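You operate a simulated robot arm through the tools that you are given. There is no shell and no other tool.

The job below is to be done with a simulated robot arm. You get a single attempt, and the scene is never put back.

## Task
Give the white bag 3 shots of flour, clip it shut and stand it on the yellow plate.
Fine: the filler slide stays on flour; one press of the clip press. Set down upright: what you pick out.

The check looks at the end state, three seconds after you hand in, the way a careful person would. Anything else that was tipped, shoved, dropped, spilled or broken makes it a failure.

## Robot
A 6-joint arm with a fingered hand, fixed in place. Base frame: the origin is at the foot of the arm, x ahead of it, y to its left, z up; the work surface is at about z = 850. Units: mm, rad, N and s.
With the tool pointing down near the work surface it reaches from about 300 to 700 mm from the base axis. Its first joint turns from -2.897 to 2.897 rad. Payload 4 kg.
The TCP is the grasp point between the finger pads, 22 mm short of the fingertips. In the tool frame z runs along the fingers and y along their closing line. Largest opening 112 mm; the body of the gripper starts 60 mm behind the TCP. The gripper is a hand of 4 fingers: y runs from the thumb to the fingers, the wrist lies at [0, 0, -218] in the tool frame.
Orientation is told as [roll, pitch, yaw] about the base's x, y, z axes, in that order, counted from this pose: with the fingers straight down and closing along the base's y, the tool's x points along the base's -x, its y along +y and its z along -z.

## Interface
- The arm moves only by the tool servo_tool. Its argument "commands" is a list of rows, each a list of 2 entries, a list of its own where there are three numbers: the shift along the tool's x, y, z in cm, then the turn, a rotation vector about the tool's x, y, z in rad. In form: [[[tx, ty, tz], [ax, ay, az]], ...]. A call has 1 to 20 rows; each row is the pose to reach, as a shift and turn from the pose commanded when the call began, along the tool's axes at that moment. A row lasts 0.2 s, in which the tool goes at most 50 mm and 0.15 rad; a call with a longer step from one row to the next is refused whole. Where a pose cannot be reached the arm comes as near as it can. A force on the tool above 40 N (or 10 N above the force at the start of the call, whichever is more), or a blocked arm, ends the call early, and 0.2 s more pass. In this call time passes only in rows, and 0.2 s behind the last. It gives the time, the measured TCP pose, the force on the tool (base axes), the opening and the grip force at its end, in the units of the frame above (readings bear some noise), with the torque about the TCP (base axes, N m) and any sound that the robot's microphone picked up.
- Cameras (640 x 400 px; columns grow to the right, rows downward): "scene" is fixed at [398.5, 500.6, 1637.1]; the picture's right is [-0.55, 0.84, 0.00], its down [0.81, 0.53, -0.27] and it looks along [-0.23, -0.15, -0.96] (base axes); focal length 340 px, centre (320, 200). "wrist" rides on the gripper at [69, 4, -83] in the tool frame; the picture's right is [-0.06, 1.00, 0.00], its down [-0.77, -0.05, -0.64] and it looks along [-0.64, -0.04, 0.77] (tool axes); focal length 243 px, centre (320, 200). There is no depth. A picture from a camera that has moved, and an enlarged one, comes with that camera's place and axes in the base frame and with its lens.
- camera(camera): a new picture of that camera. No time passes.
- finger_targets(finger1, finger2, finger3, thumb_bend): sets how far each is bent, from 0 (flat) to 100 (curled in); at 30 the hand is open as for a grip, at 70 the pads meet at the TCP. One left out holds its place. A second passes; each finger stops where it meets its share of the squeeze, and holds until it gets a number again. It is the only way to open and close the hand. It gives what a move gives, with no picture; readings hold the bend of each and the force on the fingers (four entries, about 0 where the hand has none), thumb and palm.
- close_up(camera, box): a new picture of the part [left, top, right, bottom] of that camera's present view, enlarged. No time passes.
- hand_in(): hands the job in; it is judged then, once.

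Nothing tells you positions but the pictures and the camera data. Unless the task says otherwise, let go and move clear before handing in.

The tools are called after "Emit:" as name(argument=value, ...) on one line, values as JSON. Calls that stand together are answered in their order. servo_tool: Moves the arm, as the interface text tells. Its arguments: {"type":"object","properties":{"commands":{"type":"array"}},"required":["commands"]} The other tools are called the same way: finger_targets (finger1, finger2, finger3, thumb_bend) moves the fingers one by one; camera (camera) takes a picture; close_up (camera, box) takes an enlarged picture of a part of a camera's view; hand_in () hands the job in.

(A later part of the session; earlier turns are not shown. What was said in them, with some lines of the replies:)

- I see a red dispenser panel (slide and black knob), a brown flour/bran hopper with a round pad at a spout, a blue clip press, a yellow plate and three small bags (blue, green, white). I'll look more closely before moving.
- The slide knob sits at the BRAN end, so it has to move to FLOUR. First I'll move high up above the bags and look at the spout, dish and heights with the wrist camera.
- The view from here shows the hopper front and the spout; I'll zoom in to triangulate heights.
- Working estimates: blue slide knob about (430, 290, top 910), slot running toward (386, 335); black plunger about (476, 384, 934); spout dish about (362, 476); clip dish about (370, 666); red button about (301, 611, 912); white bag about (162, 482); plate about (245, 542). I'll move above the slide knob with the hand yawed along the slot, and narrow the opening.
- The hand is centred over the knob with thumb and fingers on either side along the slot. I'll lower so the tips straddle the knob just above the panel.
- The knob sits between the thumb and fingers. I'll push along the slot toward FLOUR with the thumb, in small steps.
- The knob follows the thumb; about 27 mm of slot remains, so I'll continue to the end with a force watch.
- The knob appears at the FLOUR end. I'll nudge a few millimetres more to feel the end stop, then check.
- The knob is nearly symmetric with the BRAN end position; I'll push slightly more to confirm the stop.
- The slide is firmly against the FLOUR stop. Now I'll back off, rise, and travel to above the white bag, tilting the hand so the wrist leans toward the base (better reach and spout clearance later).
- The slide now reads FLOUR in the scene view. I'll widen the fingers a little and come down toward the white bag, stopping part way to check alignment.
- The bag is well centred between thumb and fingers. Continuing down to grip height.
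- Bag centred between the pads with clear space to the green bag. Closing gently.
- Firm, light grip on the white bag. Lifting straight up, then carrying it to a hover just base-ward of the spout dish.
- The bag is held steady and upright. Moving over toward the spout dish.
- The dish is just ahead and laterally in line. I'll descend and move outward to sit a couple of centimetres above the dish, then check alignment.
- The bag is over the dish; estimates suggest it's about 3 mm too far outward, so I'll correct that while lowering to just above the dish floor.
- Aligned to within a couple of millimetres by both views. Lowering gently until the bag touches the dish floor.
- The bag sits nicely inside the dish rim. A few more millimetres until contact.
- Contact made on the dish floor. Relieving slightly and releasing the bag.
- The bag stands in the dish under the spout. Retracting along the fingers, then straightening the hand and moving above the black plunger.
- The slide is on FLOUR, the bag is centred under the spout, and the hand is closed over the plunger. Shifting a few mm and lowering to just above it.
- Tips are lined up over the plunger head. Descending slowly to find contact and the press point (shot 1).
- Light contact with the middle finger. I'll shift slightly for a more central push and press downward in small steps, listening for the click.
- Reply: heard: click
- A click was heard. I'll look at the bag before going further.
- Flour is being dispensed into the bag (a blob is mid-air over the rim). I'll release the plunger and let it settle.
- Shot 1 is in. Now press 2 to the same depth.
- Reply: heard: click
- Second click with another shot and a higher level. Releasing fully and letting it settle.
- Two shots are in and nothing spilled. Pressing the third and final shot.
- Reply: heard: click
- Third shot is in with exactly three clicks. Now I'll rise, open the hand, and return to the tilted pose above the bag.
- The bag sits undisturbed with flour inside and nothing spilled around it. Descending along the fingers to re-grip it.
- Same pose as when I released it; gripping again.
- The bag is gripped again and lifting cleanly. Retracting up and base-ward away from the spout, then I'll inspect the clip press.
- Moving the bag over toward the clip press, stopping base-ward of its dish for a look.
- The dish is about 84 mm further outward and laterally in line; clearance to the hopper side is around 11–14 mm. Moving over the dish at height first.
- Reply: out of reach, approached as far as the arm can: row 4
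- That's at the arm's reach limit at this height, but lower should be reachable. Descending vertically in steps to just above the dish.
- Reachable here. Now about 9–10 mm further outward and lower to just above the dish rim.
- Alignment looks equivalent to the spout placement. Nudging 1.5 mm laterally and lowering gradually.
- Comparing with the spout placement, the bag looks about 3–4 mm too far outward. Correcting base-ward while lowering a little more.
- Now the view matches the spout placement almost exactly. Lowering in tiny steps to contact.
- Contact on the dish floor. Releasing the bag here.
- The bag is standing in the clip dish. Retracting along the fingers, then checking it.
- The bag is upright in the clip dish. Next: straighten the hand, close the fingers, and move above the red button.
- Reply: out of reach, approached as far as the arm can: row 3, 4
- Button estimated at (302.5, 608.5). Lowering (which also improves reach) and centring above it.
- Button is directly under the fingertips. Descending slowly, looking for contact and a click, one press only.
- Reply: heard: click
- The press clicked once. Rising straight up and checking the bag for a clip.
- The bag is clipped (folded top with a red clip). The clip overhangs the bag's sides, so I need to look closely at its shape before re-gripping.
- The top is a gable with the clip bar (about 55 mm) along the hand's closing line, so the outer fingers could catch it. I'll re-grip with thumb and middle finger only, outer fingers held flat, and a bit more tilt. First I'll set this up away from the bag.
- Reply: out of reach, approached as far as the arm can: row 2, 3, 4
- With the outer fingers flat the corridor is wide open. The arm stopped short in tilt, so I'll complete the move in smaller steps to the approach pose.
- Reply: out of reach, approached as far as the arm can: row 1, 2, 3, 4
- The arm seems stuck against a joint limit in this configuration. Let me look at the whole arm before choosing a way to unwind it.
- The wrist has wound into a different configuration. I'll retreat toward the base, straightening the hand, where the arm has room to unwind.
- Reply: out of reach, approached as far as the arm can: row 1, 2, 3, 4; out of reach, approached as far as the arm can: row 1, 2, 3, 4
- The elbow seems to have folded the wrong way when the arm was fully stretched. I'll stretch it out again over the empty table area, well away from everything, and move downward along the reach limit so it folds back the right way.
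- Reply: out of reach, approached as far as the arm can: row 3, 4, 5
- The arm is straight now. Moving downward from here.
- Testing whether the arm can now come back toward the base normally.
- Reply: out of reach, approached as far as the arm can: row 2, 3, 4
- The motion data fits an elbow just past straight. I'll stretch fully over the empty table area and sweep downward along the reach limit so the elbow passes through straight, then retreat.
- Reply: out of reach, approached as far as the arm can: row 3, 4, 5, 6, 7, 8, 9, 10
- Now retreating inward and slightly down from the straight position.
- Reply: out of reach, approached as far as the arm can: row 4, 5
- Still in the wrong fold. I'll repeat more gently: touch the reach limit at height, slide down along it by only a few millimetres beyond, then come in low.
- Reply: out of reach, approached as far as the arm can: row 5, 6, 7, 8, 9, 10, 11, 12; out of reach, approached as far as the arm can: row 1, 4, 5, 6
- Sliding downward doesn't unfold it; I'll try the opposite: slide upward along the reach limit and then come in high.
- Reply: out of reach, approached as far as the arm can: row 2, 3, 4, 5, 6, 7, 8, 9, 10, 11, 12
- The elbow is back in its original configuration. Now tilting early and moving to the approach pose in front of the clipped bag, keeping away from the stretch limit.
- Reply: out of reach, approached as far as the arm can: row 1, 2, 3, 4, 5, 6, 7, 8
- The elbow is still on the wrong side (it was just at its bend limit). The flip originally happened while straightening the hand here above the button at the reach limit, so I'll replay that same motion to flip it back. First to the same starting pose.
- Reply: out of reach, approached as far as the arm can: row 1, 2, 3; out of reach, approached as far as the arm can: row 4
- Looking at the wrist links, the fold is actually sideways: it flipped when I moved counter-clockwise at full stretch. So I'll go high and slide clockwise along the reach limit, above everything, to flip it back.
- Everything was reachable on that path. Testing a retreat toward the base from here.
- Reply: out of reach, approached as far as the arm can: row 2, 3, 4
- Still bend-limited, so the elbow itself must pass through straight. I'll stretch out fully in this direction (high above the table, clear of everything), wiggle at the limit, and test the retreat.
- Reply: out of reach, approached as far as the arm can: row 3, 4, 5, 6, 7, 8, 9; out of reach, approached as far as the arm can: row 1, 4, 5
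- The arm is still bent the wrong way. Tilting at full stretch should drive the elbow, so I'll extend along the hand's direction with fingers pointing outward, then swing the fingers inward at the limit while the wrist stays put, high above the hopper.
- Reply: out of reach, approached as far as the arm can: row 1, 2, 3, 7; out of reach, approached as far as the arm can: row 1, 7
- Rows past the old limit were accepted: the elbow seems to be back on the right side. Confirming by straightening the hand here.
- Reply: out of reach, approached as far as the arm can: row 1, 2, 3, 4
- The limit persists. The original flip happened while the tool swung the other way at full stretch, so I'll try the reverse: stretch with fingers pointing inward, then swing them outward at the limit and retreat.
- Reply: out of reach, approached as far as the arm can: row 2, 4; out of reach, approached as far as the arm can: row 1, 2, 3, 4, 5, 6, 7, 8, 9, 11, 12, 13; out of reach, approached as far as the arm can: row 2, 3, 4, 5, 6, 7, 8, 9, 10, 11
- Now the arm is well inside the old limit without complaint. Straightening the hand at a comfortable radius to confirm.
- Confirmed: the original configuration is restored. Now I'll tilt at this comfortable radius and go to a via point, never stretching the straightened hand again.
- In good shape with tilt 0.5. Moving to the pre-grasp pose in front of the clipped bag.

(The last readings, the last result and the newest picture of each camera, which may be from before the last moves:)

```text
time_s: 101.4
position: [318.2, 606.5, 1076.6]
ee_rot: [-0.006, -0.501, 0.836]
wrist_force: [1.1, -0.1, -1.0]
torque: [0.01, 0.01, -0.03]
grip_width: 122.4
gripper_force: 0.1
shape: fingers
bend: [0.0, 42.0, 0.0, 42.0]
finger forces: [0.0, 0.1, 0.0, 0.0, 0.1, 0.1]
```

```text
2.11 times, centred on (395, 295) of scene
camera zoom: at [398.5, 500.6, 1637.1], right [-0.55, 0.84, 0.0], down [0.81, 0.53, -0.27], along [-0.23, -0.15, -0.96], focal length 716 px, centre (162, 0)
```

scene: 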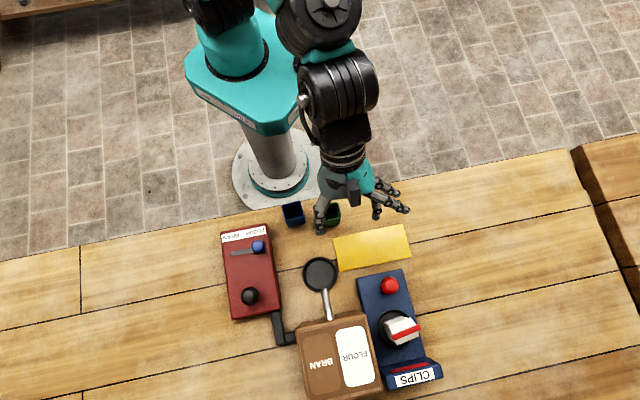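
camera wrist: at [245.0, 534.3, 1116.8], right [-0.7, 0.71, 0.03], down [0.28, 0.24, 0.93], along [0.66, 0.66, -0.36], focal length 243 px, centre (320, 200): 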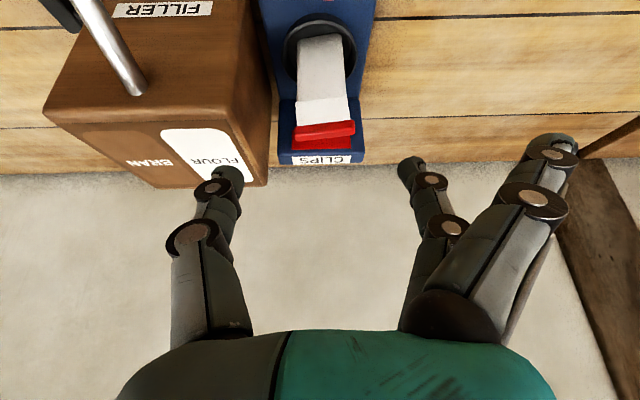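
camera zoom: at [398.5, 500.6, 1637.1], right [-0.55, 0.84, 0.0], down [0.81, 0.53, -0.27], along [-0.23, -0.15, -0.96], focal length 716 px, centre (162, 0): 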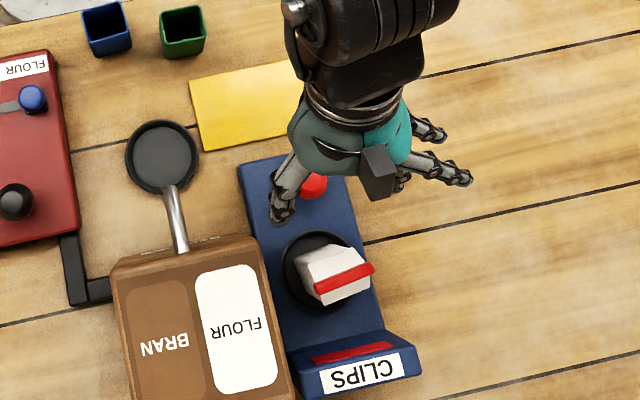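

Predicted and observed bag positions agree within a couple of mm; I'll shift 2.6 mm sideways and slide down along the finger direction, stopping part-way to check the clip clearance.

Emit:
servo_tool(commands=[[[0, 0.26, 3], [0, 0, 0]], [[0, 0.26, 6], [0, 0, 0]], [[0, 0.26, 9], [0, 0, 0]], [[0, 0.26, 11], [0, 0, 0]]])

Emit:
camera(camera="wrist")

Emit:
close_up(camera="scene", box=[350, 260, 450, 370])

```text
time_s: 102.4
position: [351.5, 646.1, 978.5]
ee_rot: [-0.005, -0.501, 0.835]
wrist_force: [-0.1, -0.3, 0.0]
torque: [0.02, 0.0, 0.0]
grip_width: 122.3
gripper_force: 0.1
shape: fingers
bend: [0.0, 42.0, 0.0, 42.0]
finger forces: [0.1, 0.0, 0.0, 0.0, 0.1, 0.1]
```

```text
taken
camera wrist: at [279.1, 575.3, 1017.9], right [-0.7, 0.71, 0.03], down [0.28, 0.24, 0.93], along [0.66, 0.66, -0.36], focal length 243 px, centre (320, 200)
```

wrist: 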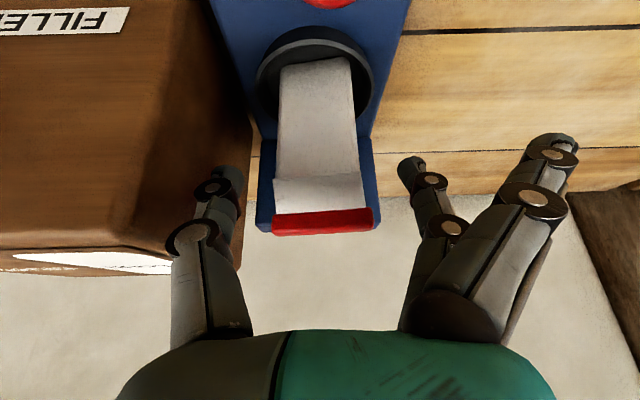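

```text
3.64 times, centred on (400, 315) of scene
camera zoom: at [398.5, 500.6, 1637.1], right [-0.55, 0.84, 0.0], down [0.81, 0.53, -0.27], along [-0.23, -0.15, -0.96], focal length 1236 px, centre (29, -218)
```

zoom: 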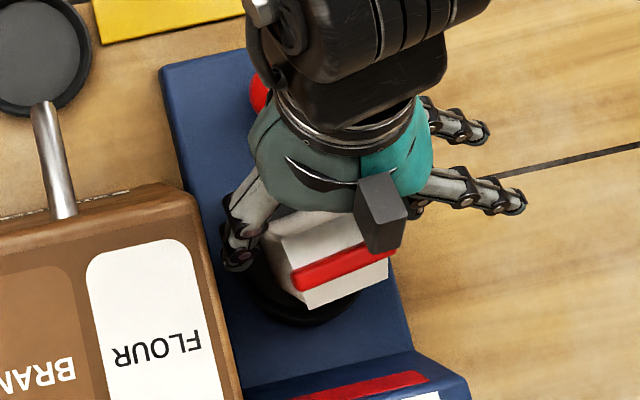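

Clearances look good: the clip passes between thumb and middle finger with margin. Completing the last 5 cm.

Emit:
servo_tool(commands=[[[0, 0, 2], [0, 0, 0]], [[0, 0, 3.8], [0, 0, 0]], [[0, 0, 4.9], [0, 0, 0]]])

Emit:
camera(camera="wrist")

Emit:
close_up(camera="scene", box=[350, 260, 450, 370])

```text
time_s: 103.2
position: [366.7, 664.3, 937.7]
ee_rot: [-0.005, -0.502, 0.837]
wrist_force: [-0.2, 0.4, 0.0]
torque: [0.01, -0.01, 0.0]
grip_width: 122.6
gripper_force: 0.2
shape: fingers
bend: [0.0, 42.0, 0.0, 42.0]
finger forces: [0.1, 0.1, 0.1, 0.1, 0.0, 0.1]
```

```text
taken
camera wrist: at [294.2, 592.5, 976.9], right [-0.7, 0.71, 0.03], down [0.28, 0.24, 0.93], along [0.66, 0.66, -0.36], focal length 243 px, centre (320, 200)
```

wrist: 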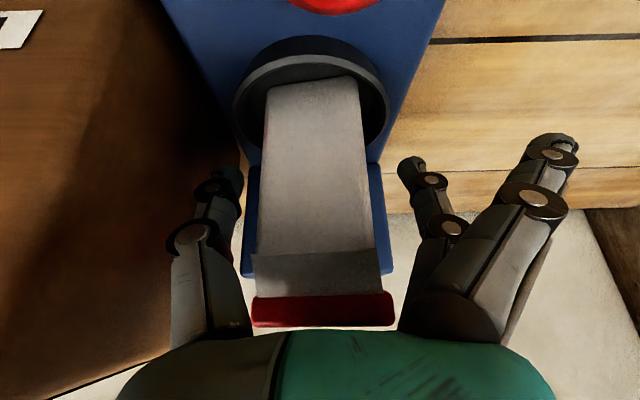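

```text
3.64 times, centred on (400, 315) of scene
camera zoom: at [398.5, 500.6, 1637.1], right [-0.55, 0.84, 0.0], down [0.81, 0.53, -0.27], along [-0.23, -0.15, -0.96], focal length 1236 px, centre (29, -218)
```

zoom: 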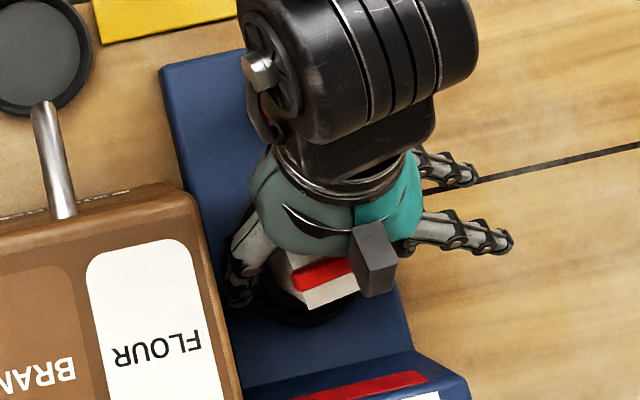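

The clip sits clear between the digits. Closing thumb and middle finger only.

Emit:
finger_targets(finger2=64, thumb_bend=64)

Emit:
camera(camera="wrist")

```text
time_s: 104.2
position: [365.9, 664.6, 937.6]
ee_rot: [-0.008, -0.499, 0.835]
wrist_force: [1.0, 0.0, -0.5]
torque: [0.0, -0.04, -0.05]
grip_width: 102.0
gripper_force: 7.0
shape: fingers
bend: [0.0, 55.0, 0.0, 60.0]
finger forces: [0.0, 6.6, 0.1, 0.0, 6.8, 0.0]
```

```text
taken
camera wrist: at [294.0, 592.4, 976.8], right [-0.7, 0.71, 0.03], down [0.28, 0.24, 0.93], along [0.66, 0.66, -0.36], focal length 243 px, centre (320, 200)
```

wrist: 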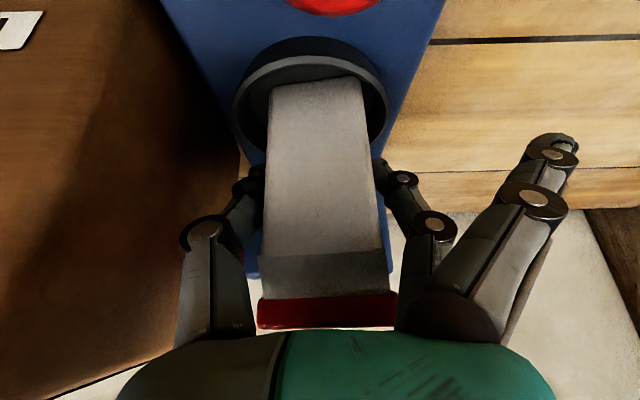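

Pinch established at about 7 N; squeezing slightly more for security, then lifting a little to test.

Emit:
finger_targets(finger2=68, thumb_bend=68)

Emit:
servo_tool(commands=[[[-0.24, 0, -0.44], [0, 0, 0]], [[-0.6, 0, -1.1], [0, 0, 0]], [[-0.96, 0, -1.76], [0, 0, 0]]])

Emit:
camera(camera="wrist")

```text
time_s: 105.2
position: [365.5, 664.8, 938.0]
ee_rot: [-0.005, -0.5, 0.837]
wrist_force: [2.2, -0.7, 2.4]
torque: [-0.07, -0.08, 0.01]
grip_width: 99.8
gripper_force: 9.8
shape: fingers
bend: [0.0, 54.0, 0.0, 63.0]
finger forces: [0.0, 8.0, 0.0, 0.1, 10.9, 0.0]
```

```text
time_s: 106.0
position: [365.4, 664.2, 957.4]
ee_rot: [-0.006, -0.5, 0.836]
wrist_force: [-0.5, -0.3, -1.2]
torque: [0.01, -0.02, 0.02]
grip_width: 99.6
gripper_force: 9.2
shape: fingers
bend: [0.0, 54.0, 0.0, 63.0]
finger forces: [0.0, 9.1, 0.2, 0.0, 9.2, 0.0]
```

```text
taken
camera wrist: at [293.9, 592.3, 997.2], right [-0.7, 0.71, 0.03], down [0.28, 0.24, 0.93], along [0.66, 0.66, -0.36], focal length 243 px, centre (320, 200)
```

wrist: 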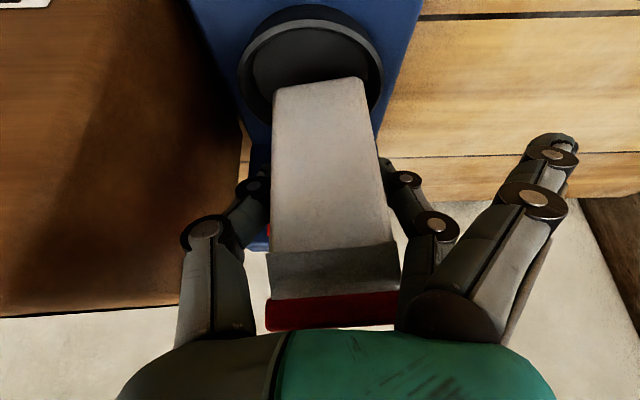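

The bag lifts cleanly and stays upright. Retracting up and base-ward from the press.

Emit:
servo_tool(commands=[[[0, 0, -2], [0, 0, 0]], [[0, 0, -5], [0, 0, 0]], [[0, 0, -8], [0, 0, 0]], [[0, 0, -11], [0, 0, 0]], [[0, 0, -13], [0, 0, 0]]])

Emit:
camera(camera="wrist")

Emit:
camera(camera="scene")

```text
time_s: 107.2
position: [323.7, 617.3, 1072.0]
ee_rot: [-0.007, -0.499, 0.834]
wrist_force: [0.3, -0.8, -1.5]
torque: [-0.02, -0.02, 0.02]
grip_width: 99.6
gripper_force: 8.9
shape: fingers
bend: [0.0, 54.0, 0.0, 63.0]
finger forces: [0.0, 9.2, 0.0, 0.0, 9.3, 0.0]
```

```text
taken
camera wrist: at [251.9, 546.0, 1110.2], right [-0.7, 0.71, 0.02], down [0.28, 0.24, 0.93], along [0.66, 0.66, -0.37], focal length 243 px, centre (320, 200)
```

wrist: 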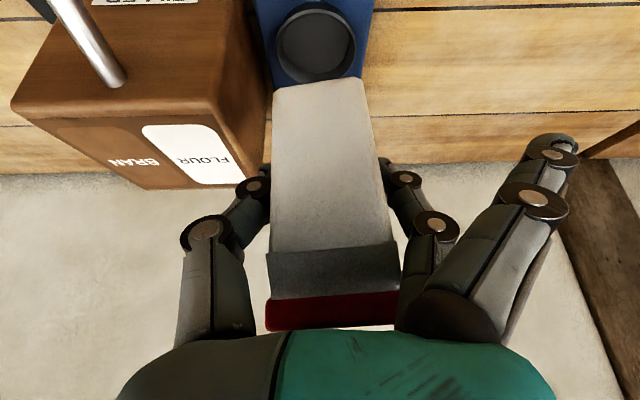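

```text
taken
```

scene: 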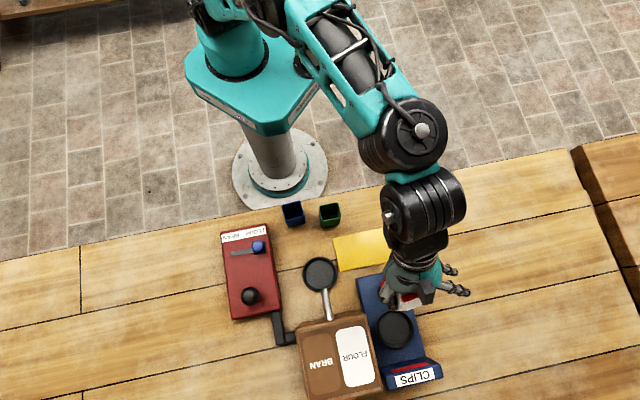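

Bag is secure. Carrying it over the yellow plate.

Emit:
servo_tool(commands=[[[2.5, 0.83, -1.0], [0, 0, 0]], [[5.0, 1.66, -2.0], [0, 0, 0]], [[7.5, 2.5, -3.1], [0, 0, 0]], [[9.97, 3.32, -4.08], [0, 0, 0]]])

Emit:
camera(camera="wrist")

Emit:
camera(camera="scene")

```text
time_s: 108.2
position: [225.7, 561.4, 1058.9]
ee_rot: [-0.006, -0.501, 0.836]
wrist_force: [0.5, 0.7, -1.3]
torque: [-0.01, 0.0, 0.02]
grip_width: 99.6
gripper_force: 8.9
shape: fingers
bend: [0.0, 54.0, 0.0, 63.0]
finger forces: [0.0, 9.2, 0.0, 0.1, 9.1, 0.1]
```

```text
taken
camera wrist: at [153.5, 489.2, 1097.9], right [-0.7, 0.71, 0.03], down [0.28, 0.24, 0.93], along [0.66, 0.66, -0.36], focal length 243 px, centre (320, 200)
```

wrist: 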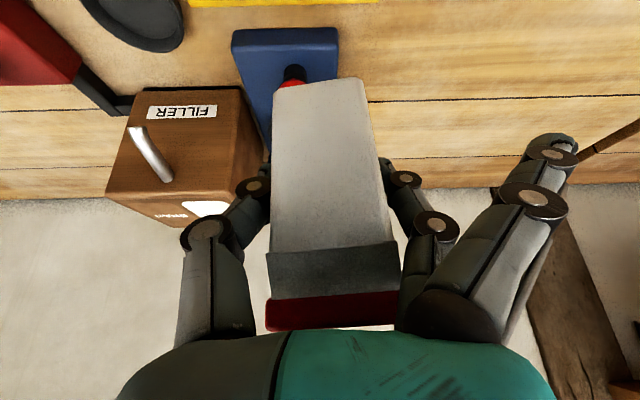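

```text
taken
```

scene: 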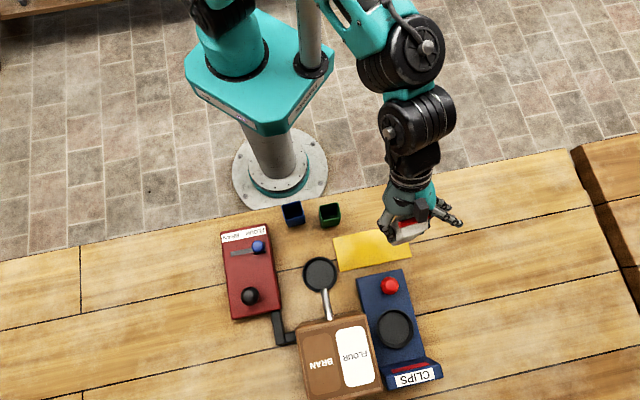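

Over the plate. Descending vertically to a few centimetres above it.

Emit:
servo_tool(commands=[[[1.44, 0, 2.63], [0, 0, 0]], [[2.88, 0, 5.26], [0, 0, 0]], [[4.31, 0, 7.9], [0, 0, 0]], [[5.75, 0, 10.53], [0, 0, 0]]])

Emit:
camera(camera="wrist")

Emit:
close_up(camera="scene", box=[310, 170, 450, 300])

```text
time_s: 109.2
position: [229.0, 560.3, 939.3]
ee_rot: [-0.005, -0.5, 0.835]
wrist_force: [-0.2, -1.2, -1.0]
torque: [0.02, 0.01, -0.02]
grip_width: 99.2
gripper_force: 9.7
shape: fingers
bend: [0.0, 54.0, 0.0, 63.0]
finger forces: [0.0, 9.2, 0.0, 0.1, 9.1, 0.0]
```

```text
taken
camera wrist: at [156.2, 488.6, 978.7], right [-0.7, 0.71, 0.03], down [0.28, 0.24, 0.93], along [0.66, 0.66, -0.36], focal length 243 px, centre (320, 200)
```

wrist: 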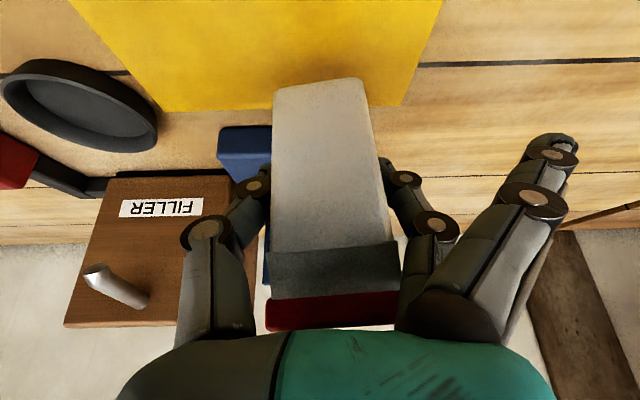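

```text
3.08 times, centred on (380, 235) of scene
camera zoom: at [398.5, 500.6, 1637.1], right [-0.55, 0.84, 0.0], down [0.81, 0.53, -0.27], along [-0.23, -0.15, -0.96], focal length 1046 px, centre (135, 92)
```

zoom: 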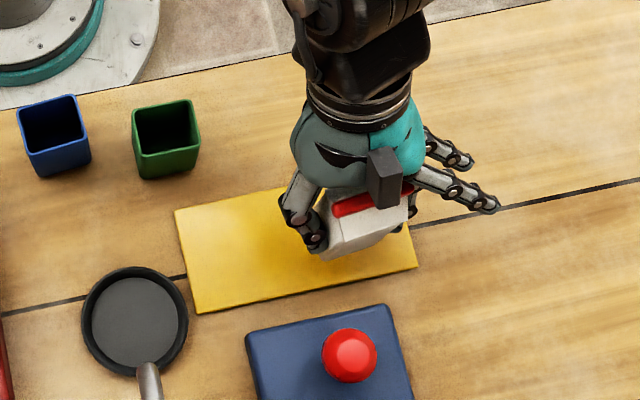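

The bag is centred over the right half of the plate. Lowering gently to contact.

Emit:
servo_tool(commands=[[[0.4, 0, 0.74], [0, 0, 0]], [[0.8, 0, 1.48], [0, 0, 0]], [[1.15, 0, 2.1], [0, 0, 0]], [[1.29, 0, 2.37], [0, 0, 0]]])

Emit:
servo_tool(commands=[[[0.07, 0, 0.13], [0, 0, 0]], [[0.14, 0, 0.26], [0, 0, 0]]])

Emit:
close_up(camera="wrist", box=[220, 20, 440, 200])

```text
time_s: 110.2
position: [227.3, 562.0, 913.3]
ee_rot: [-0.007, -0.503, 0.836]
wrist_force: [-1.1, 0.9, -0.6]
torque: [-0.02, 0.03, 0.0]
grip_width: 99.4
gripper_force: 9.6
shape: fingers
bend: [0.0, 54.0, 0.0, 63.0]
finger forces: [0.0, 9.2, 0.1, 0.0, 9.1, 0.1]
```

```text
time_s: 110.8
position: [228.3, 561.1, 909.9]
ee_rot: [-0.005, -0.501, 0.837]
wrist_force: [-0.1, -0.1, -0.9]
torque: [-0.02, -0.02, -0.02]
grip_width: 99.5
gripper_force: 9.2
shape: fingers
bend: [0.0, 54.0, 0.0, 63.0]
finger forces: [0.0, 9.0, 0.0, 0.0, 9.1, 0.0]
```

```text
2.22 times, centred on (330, 110) of wrist
camera zoom: at [156.3, 489.2, 949.1], right [-0.7, 0.71, 0.03], down [0.28, 0.24, 0.93], along [0.66, 0.66, -0.36], focal length 539 px, centre (298, 400)
```

zoom: 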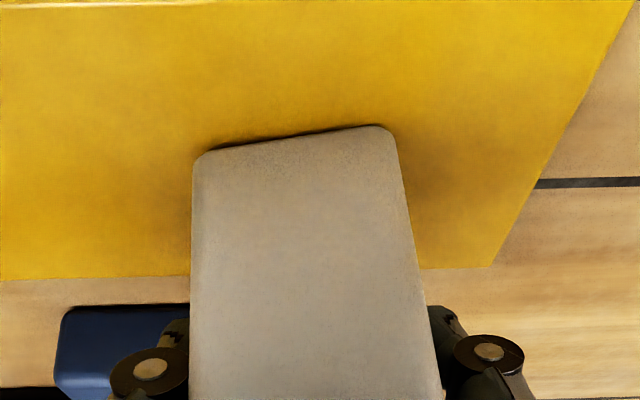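

Almost touching. Small steps to contact.

Emit:
servo_tool(commands=[[[0.05, 0, 0.09], [0, 0, 0]], [[0.1, 0, 0.18], [0, 0, 0]]])

```text
time_s: 111.4
position: [229.4, 560.7, 909.4]
ee_rot: [-0.005, -0.501, 0.836]
wrist_force: [0.5, -0.4, 1.9]
torque: [0.06, 0.04, 0.0]
grip_width: 99.9
gripper_force: 8.7
shape: fingers
bend: [0.0, 54.0, 0.0, 63.0]
finger forces: [0.1, 9.0, 0.0, 0.0, 9.5, 0.1]
```

Contact felt. One more millimetre to seat it, then releasing.

Emit:
servo_tool(commands=[[[0.04, 0, 0.07], [0, 0, 0]]])

Emit:
finger_targets(finger2=42, thumb_bend=42)

Emit:
camera(camera="wrist")

Emit:
close_up(camera="scene", box=[310, 170, 450, 300])

```text
time_s: 111.8
position: [229.0, 560.5, 908.5]
ee_rot: [-0.004, -0.503, 0.837]
wrist_force: [2.1, -1.6, 5.5]
torque: [0.05, 0.01, 0.0]
grip_width: 99.7
gripper_force: 10.1
shape: fingers
bend: [0.0, 54.0, 0.0, 63.0]
finger forces: [0.0, 8.7, 0.2, 0.1, 10.7, 0.0]
```

```text
time_s: 112.8
position: [228.9, 560.4, 907.3]
ee_rot: [-0.006, -0.501, 0.835]
wrist_force: [0.1, 0.2, -0.3]
torque: [0.0, 0.01, 0.0]
grip_width: 122.2
gripper_force: 0.1
shape: fingers
bend: [0.0, 42.0, 0.0, 42.0]
finger forces: [0.1, 0.1, 0.0, 0.1, 0.0, 0.0]
```

```text
taken
camera wrist: at [156.2, 489.0, 946.2], right [-0.7, 0.71, 0.03], down [0.28, 0.24, 0.93], along [0.66, 0.66, -0.36], focal length 243 px, centre (320, 200)
```

wrist: 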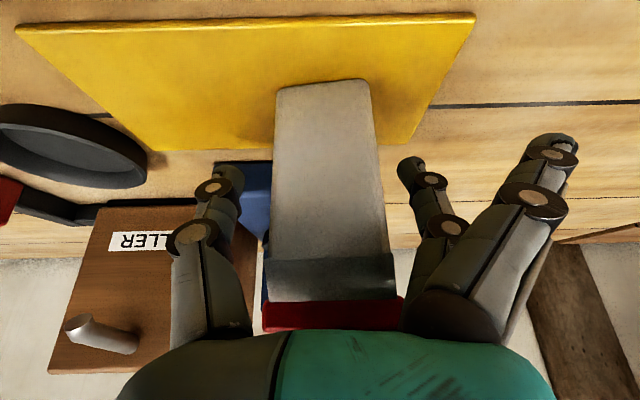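

```text
3.08 times, centred on (380, 235) of scene
camera zoom: at [398.5, 500.6, 1637.1], right [-0.55, 0.84, 0.0], down [0.81, 0.53, -0.27], along [-0.23, -0.15, -0.96], focal length 1046 px, centre (135, 92)
```

zoom: 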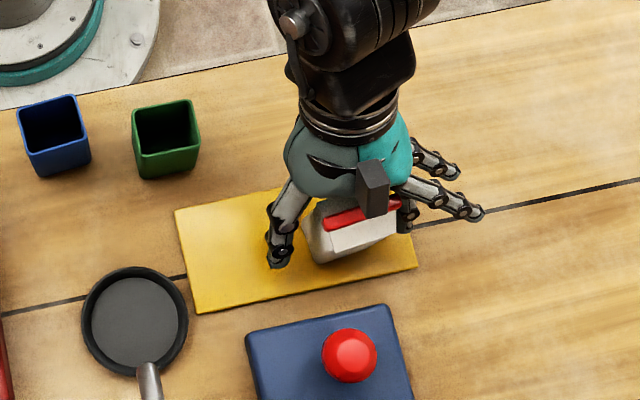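

The bag stands on the plate by itself. Shifting slightly to centre the gap and withdrawing along the finger direction.

Emit:
servo_tool(commands=[[[0, 0.3, -0.2], [0, 0, 0]], [[0, 0.3, -1.5], [0, 0, 0]], [[0, 0.3, -3.5], [0, 0, 0]], [[0, 0.3, -6], [0, 0, 0]], [[0, 0.3, -9], [0, 0, 0]], [[0, 0.3, -13], [0, 0, 0]], [[0, 0.3, -17], [0, 0, 0]]])

Emit:
camera(camera="wrist")

Emit:
camera(camera="scene")

```text
time_s: 114.4
position: [168.6, 504.4, 1056.0]
ee_rot: [-0.006, -0.499, 0.837]
wrist_force: [1.3, -0.3, -0.7]
torque: [0.0, -0.02, -0.02]
grip_width: 122.2
gripper_force: 0.1
shape: fingers
bend: [0.0, 42.0, 0.0, 42.0]
finger forces: [0.1, 0.0, 0.2, 0.0, 0.1, 0.1]
```

```text
taken
camera wrist: at [96.7, 432.5, 1095.9], right [-0.7, 0.71, 0.02], down [0.28, 0.24, 0.93], along [0.66, 0.66, -0.37], focal length 243 px, centre (320, 200)
```

wrist: 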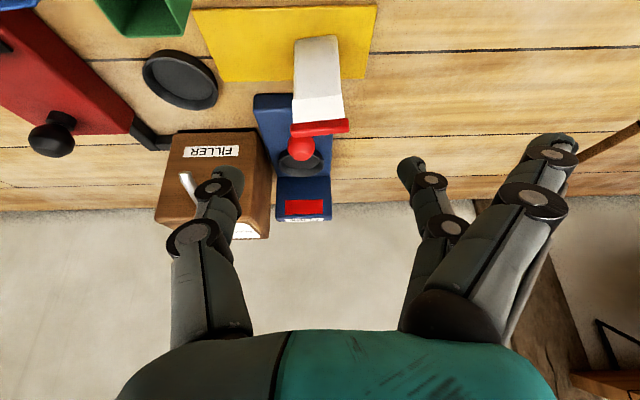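

```text
taken
```

scene: 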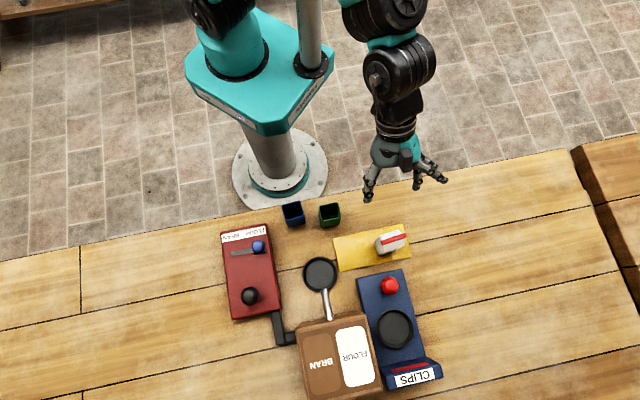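

The clipped white bag stands upright on the yellow plate and the hand is clear. A final close inspection of the scene before handing in.

Emit:
close_up(camera="scene", box=[320, 210, 430, 290])

Emit:
close_up(camera="scene", box=[200, 180, 460, 400])

```text
5.00 times, centred on (375, 250) of scene
camera zoom: at [398.5, 500.6, 1637.1], right [-0.55, 0.84, 0.0], down [0.81, 0.53, -0.27], along [-0.23, -0.15, -0.96], focal length 1700 px, centre (45, -50)
```

zoom: 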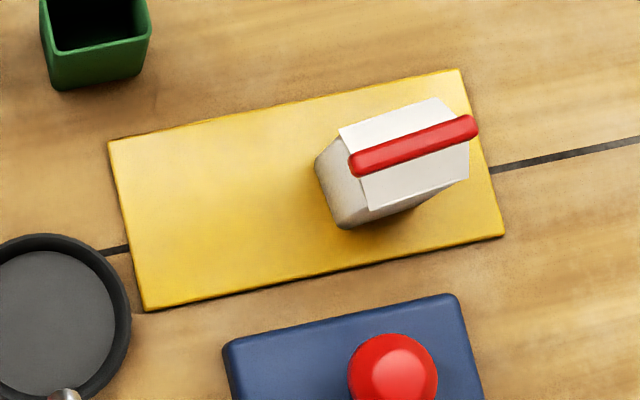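

```text
1.82 times, centred on (330, 290) of scene
camera zoom: at [398.5, 500.6, 1637.1], right [-0.55, 0.84, 0.0], down [0.81, 0.53, -0.27], along [-0.23, -0.15, -0.96], focal length 618 px, centre (302, 36)
```

zoom: 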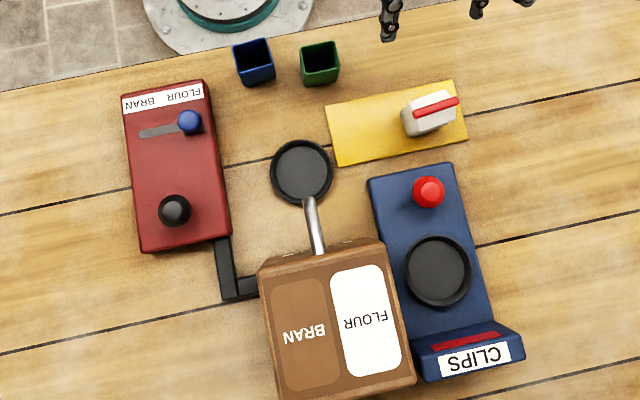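

Everything is in place: the white bag is filled with three flour shots, clipped and upright on the yellow plate. The other bags are untouched, nothing has spilled, and the hand is clear. Handing in.

Emit:
hand_in()

```text
The job is handed in.
```

The white bag got 3 shots of flour, was clipped shut with one press of the clip press, and now stands upright on the yellow plate. The job is handed in; I don't have the check's result.

- **Filling:** The filler slide started on bran, so I moved it to flour and left it there. Each of the three plunger presses clicked once, and flour went into the bag each time.
- **Clipping:** The clip press clicked once, and the red clip is across the folded top of the bag.
- **Surroundings:** In the last pictures the blue and green bags were where they started. I saw no spilled flour, and the hand was clear of everything.

After clipping, the arm stuck in a bad elbow position. I spent a while swinging it around, with no bag in the hand, to free it. It passed high above the machines, and I saw no sign that it touched anything.
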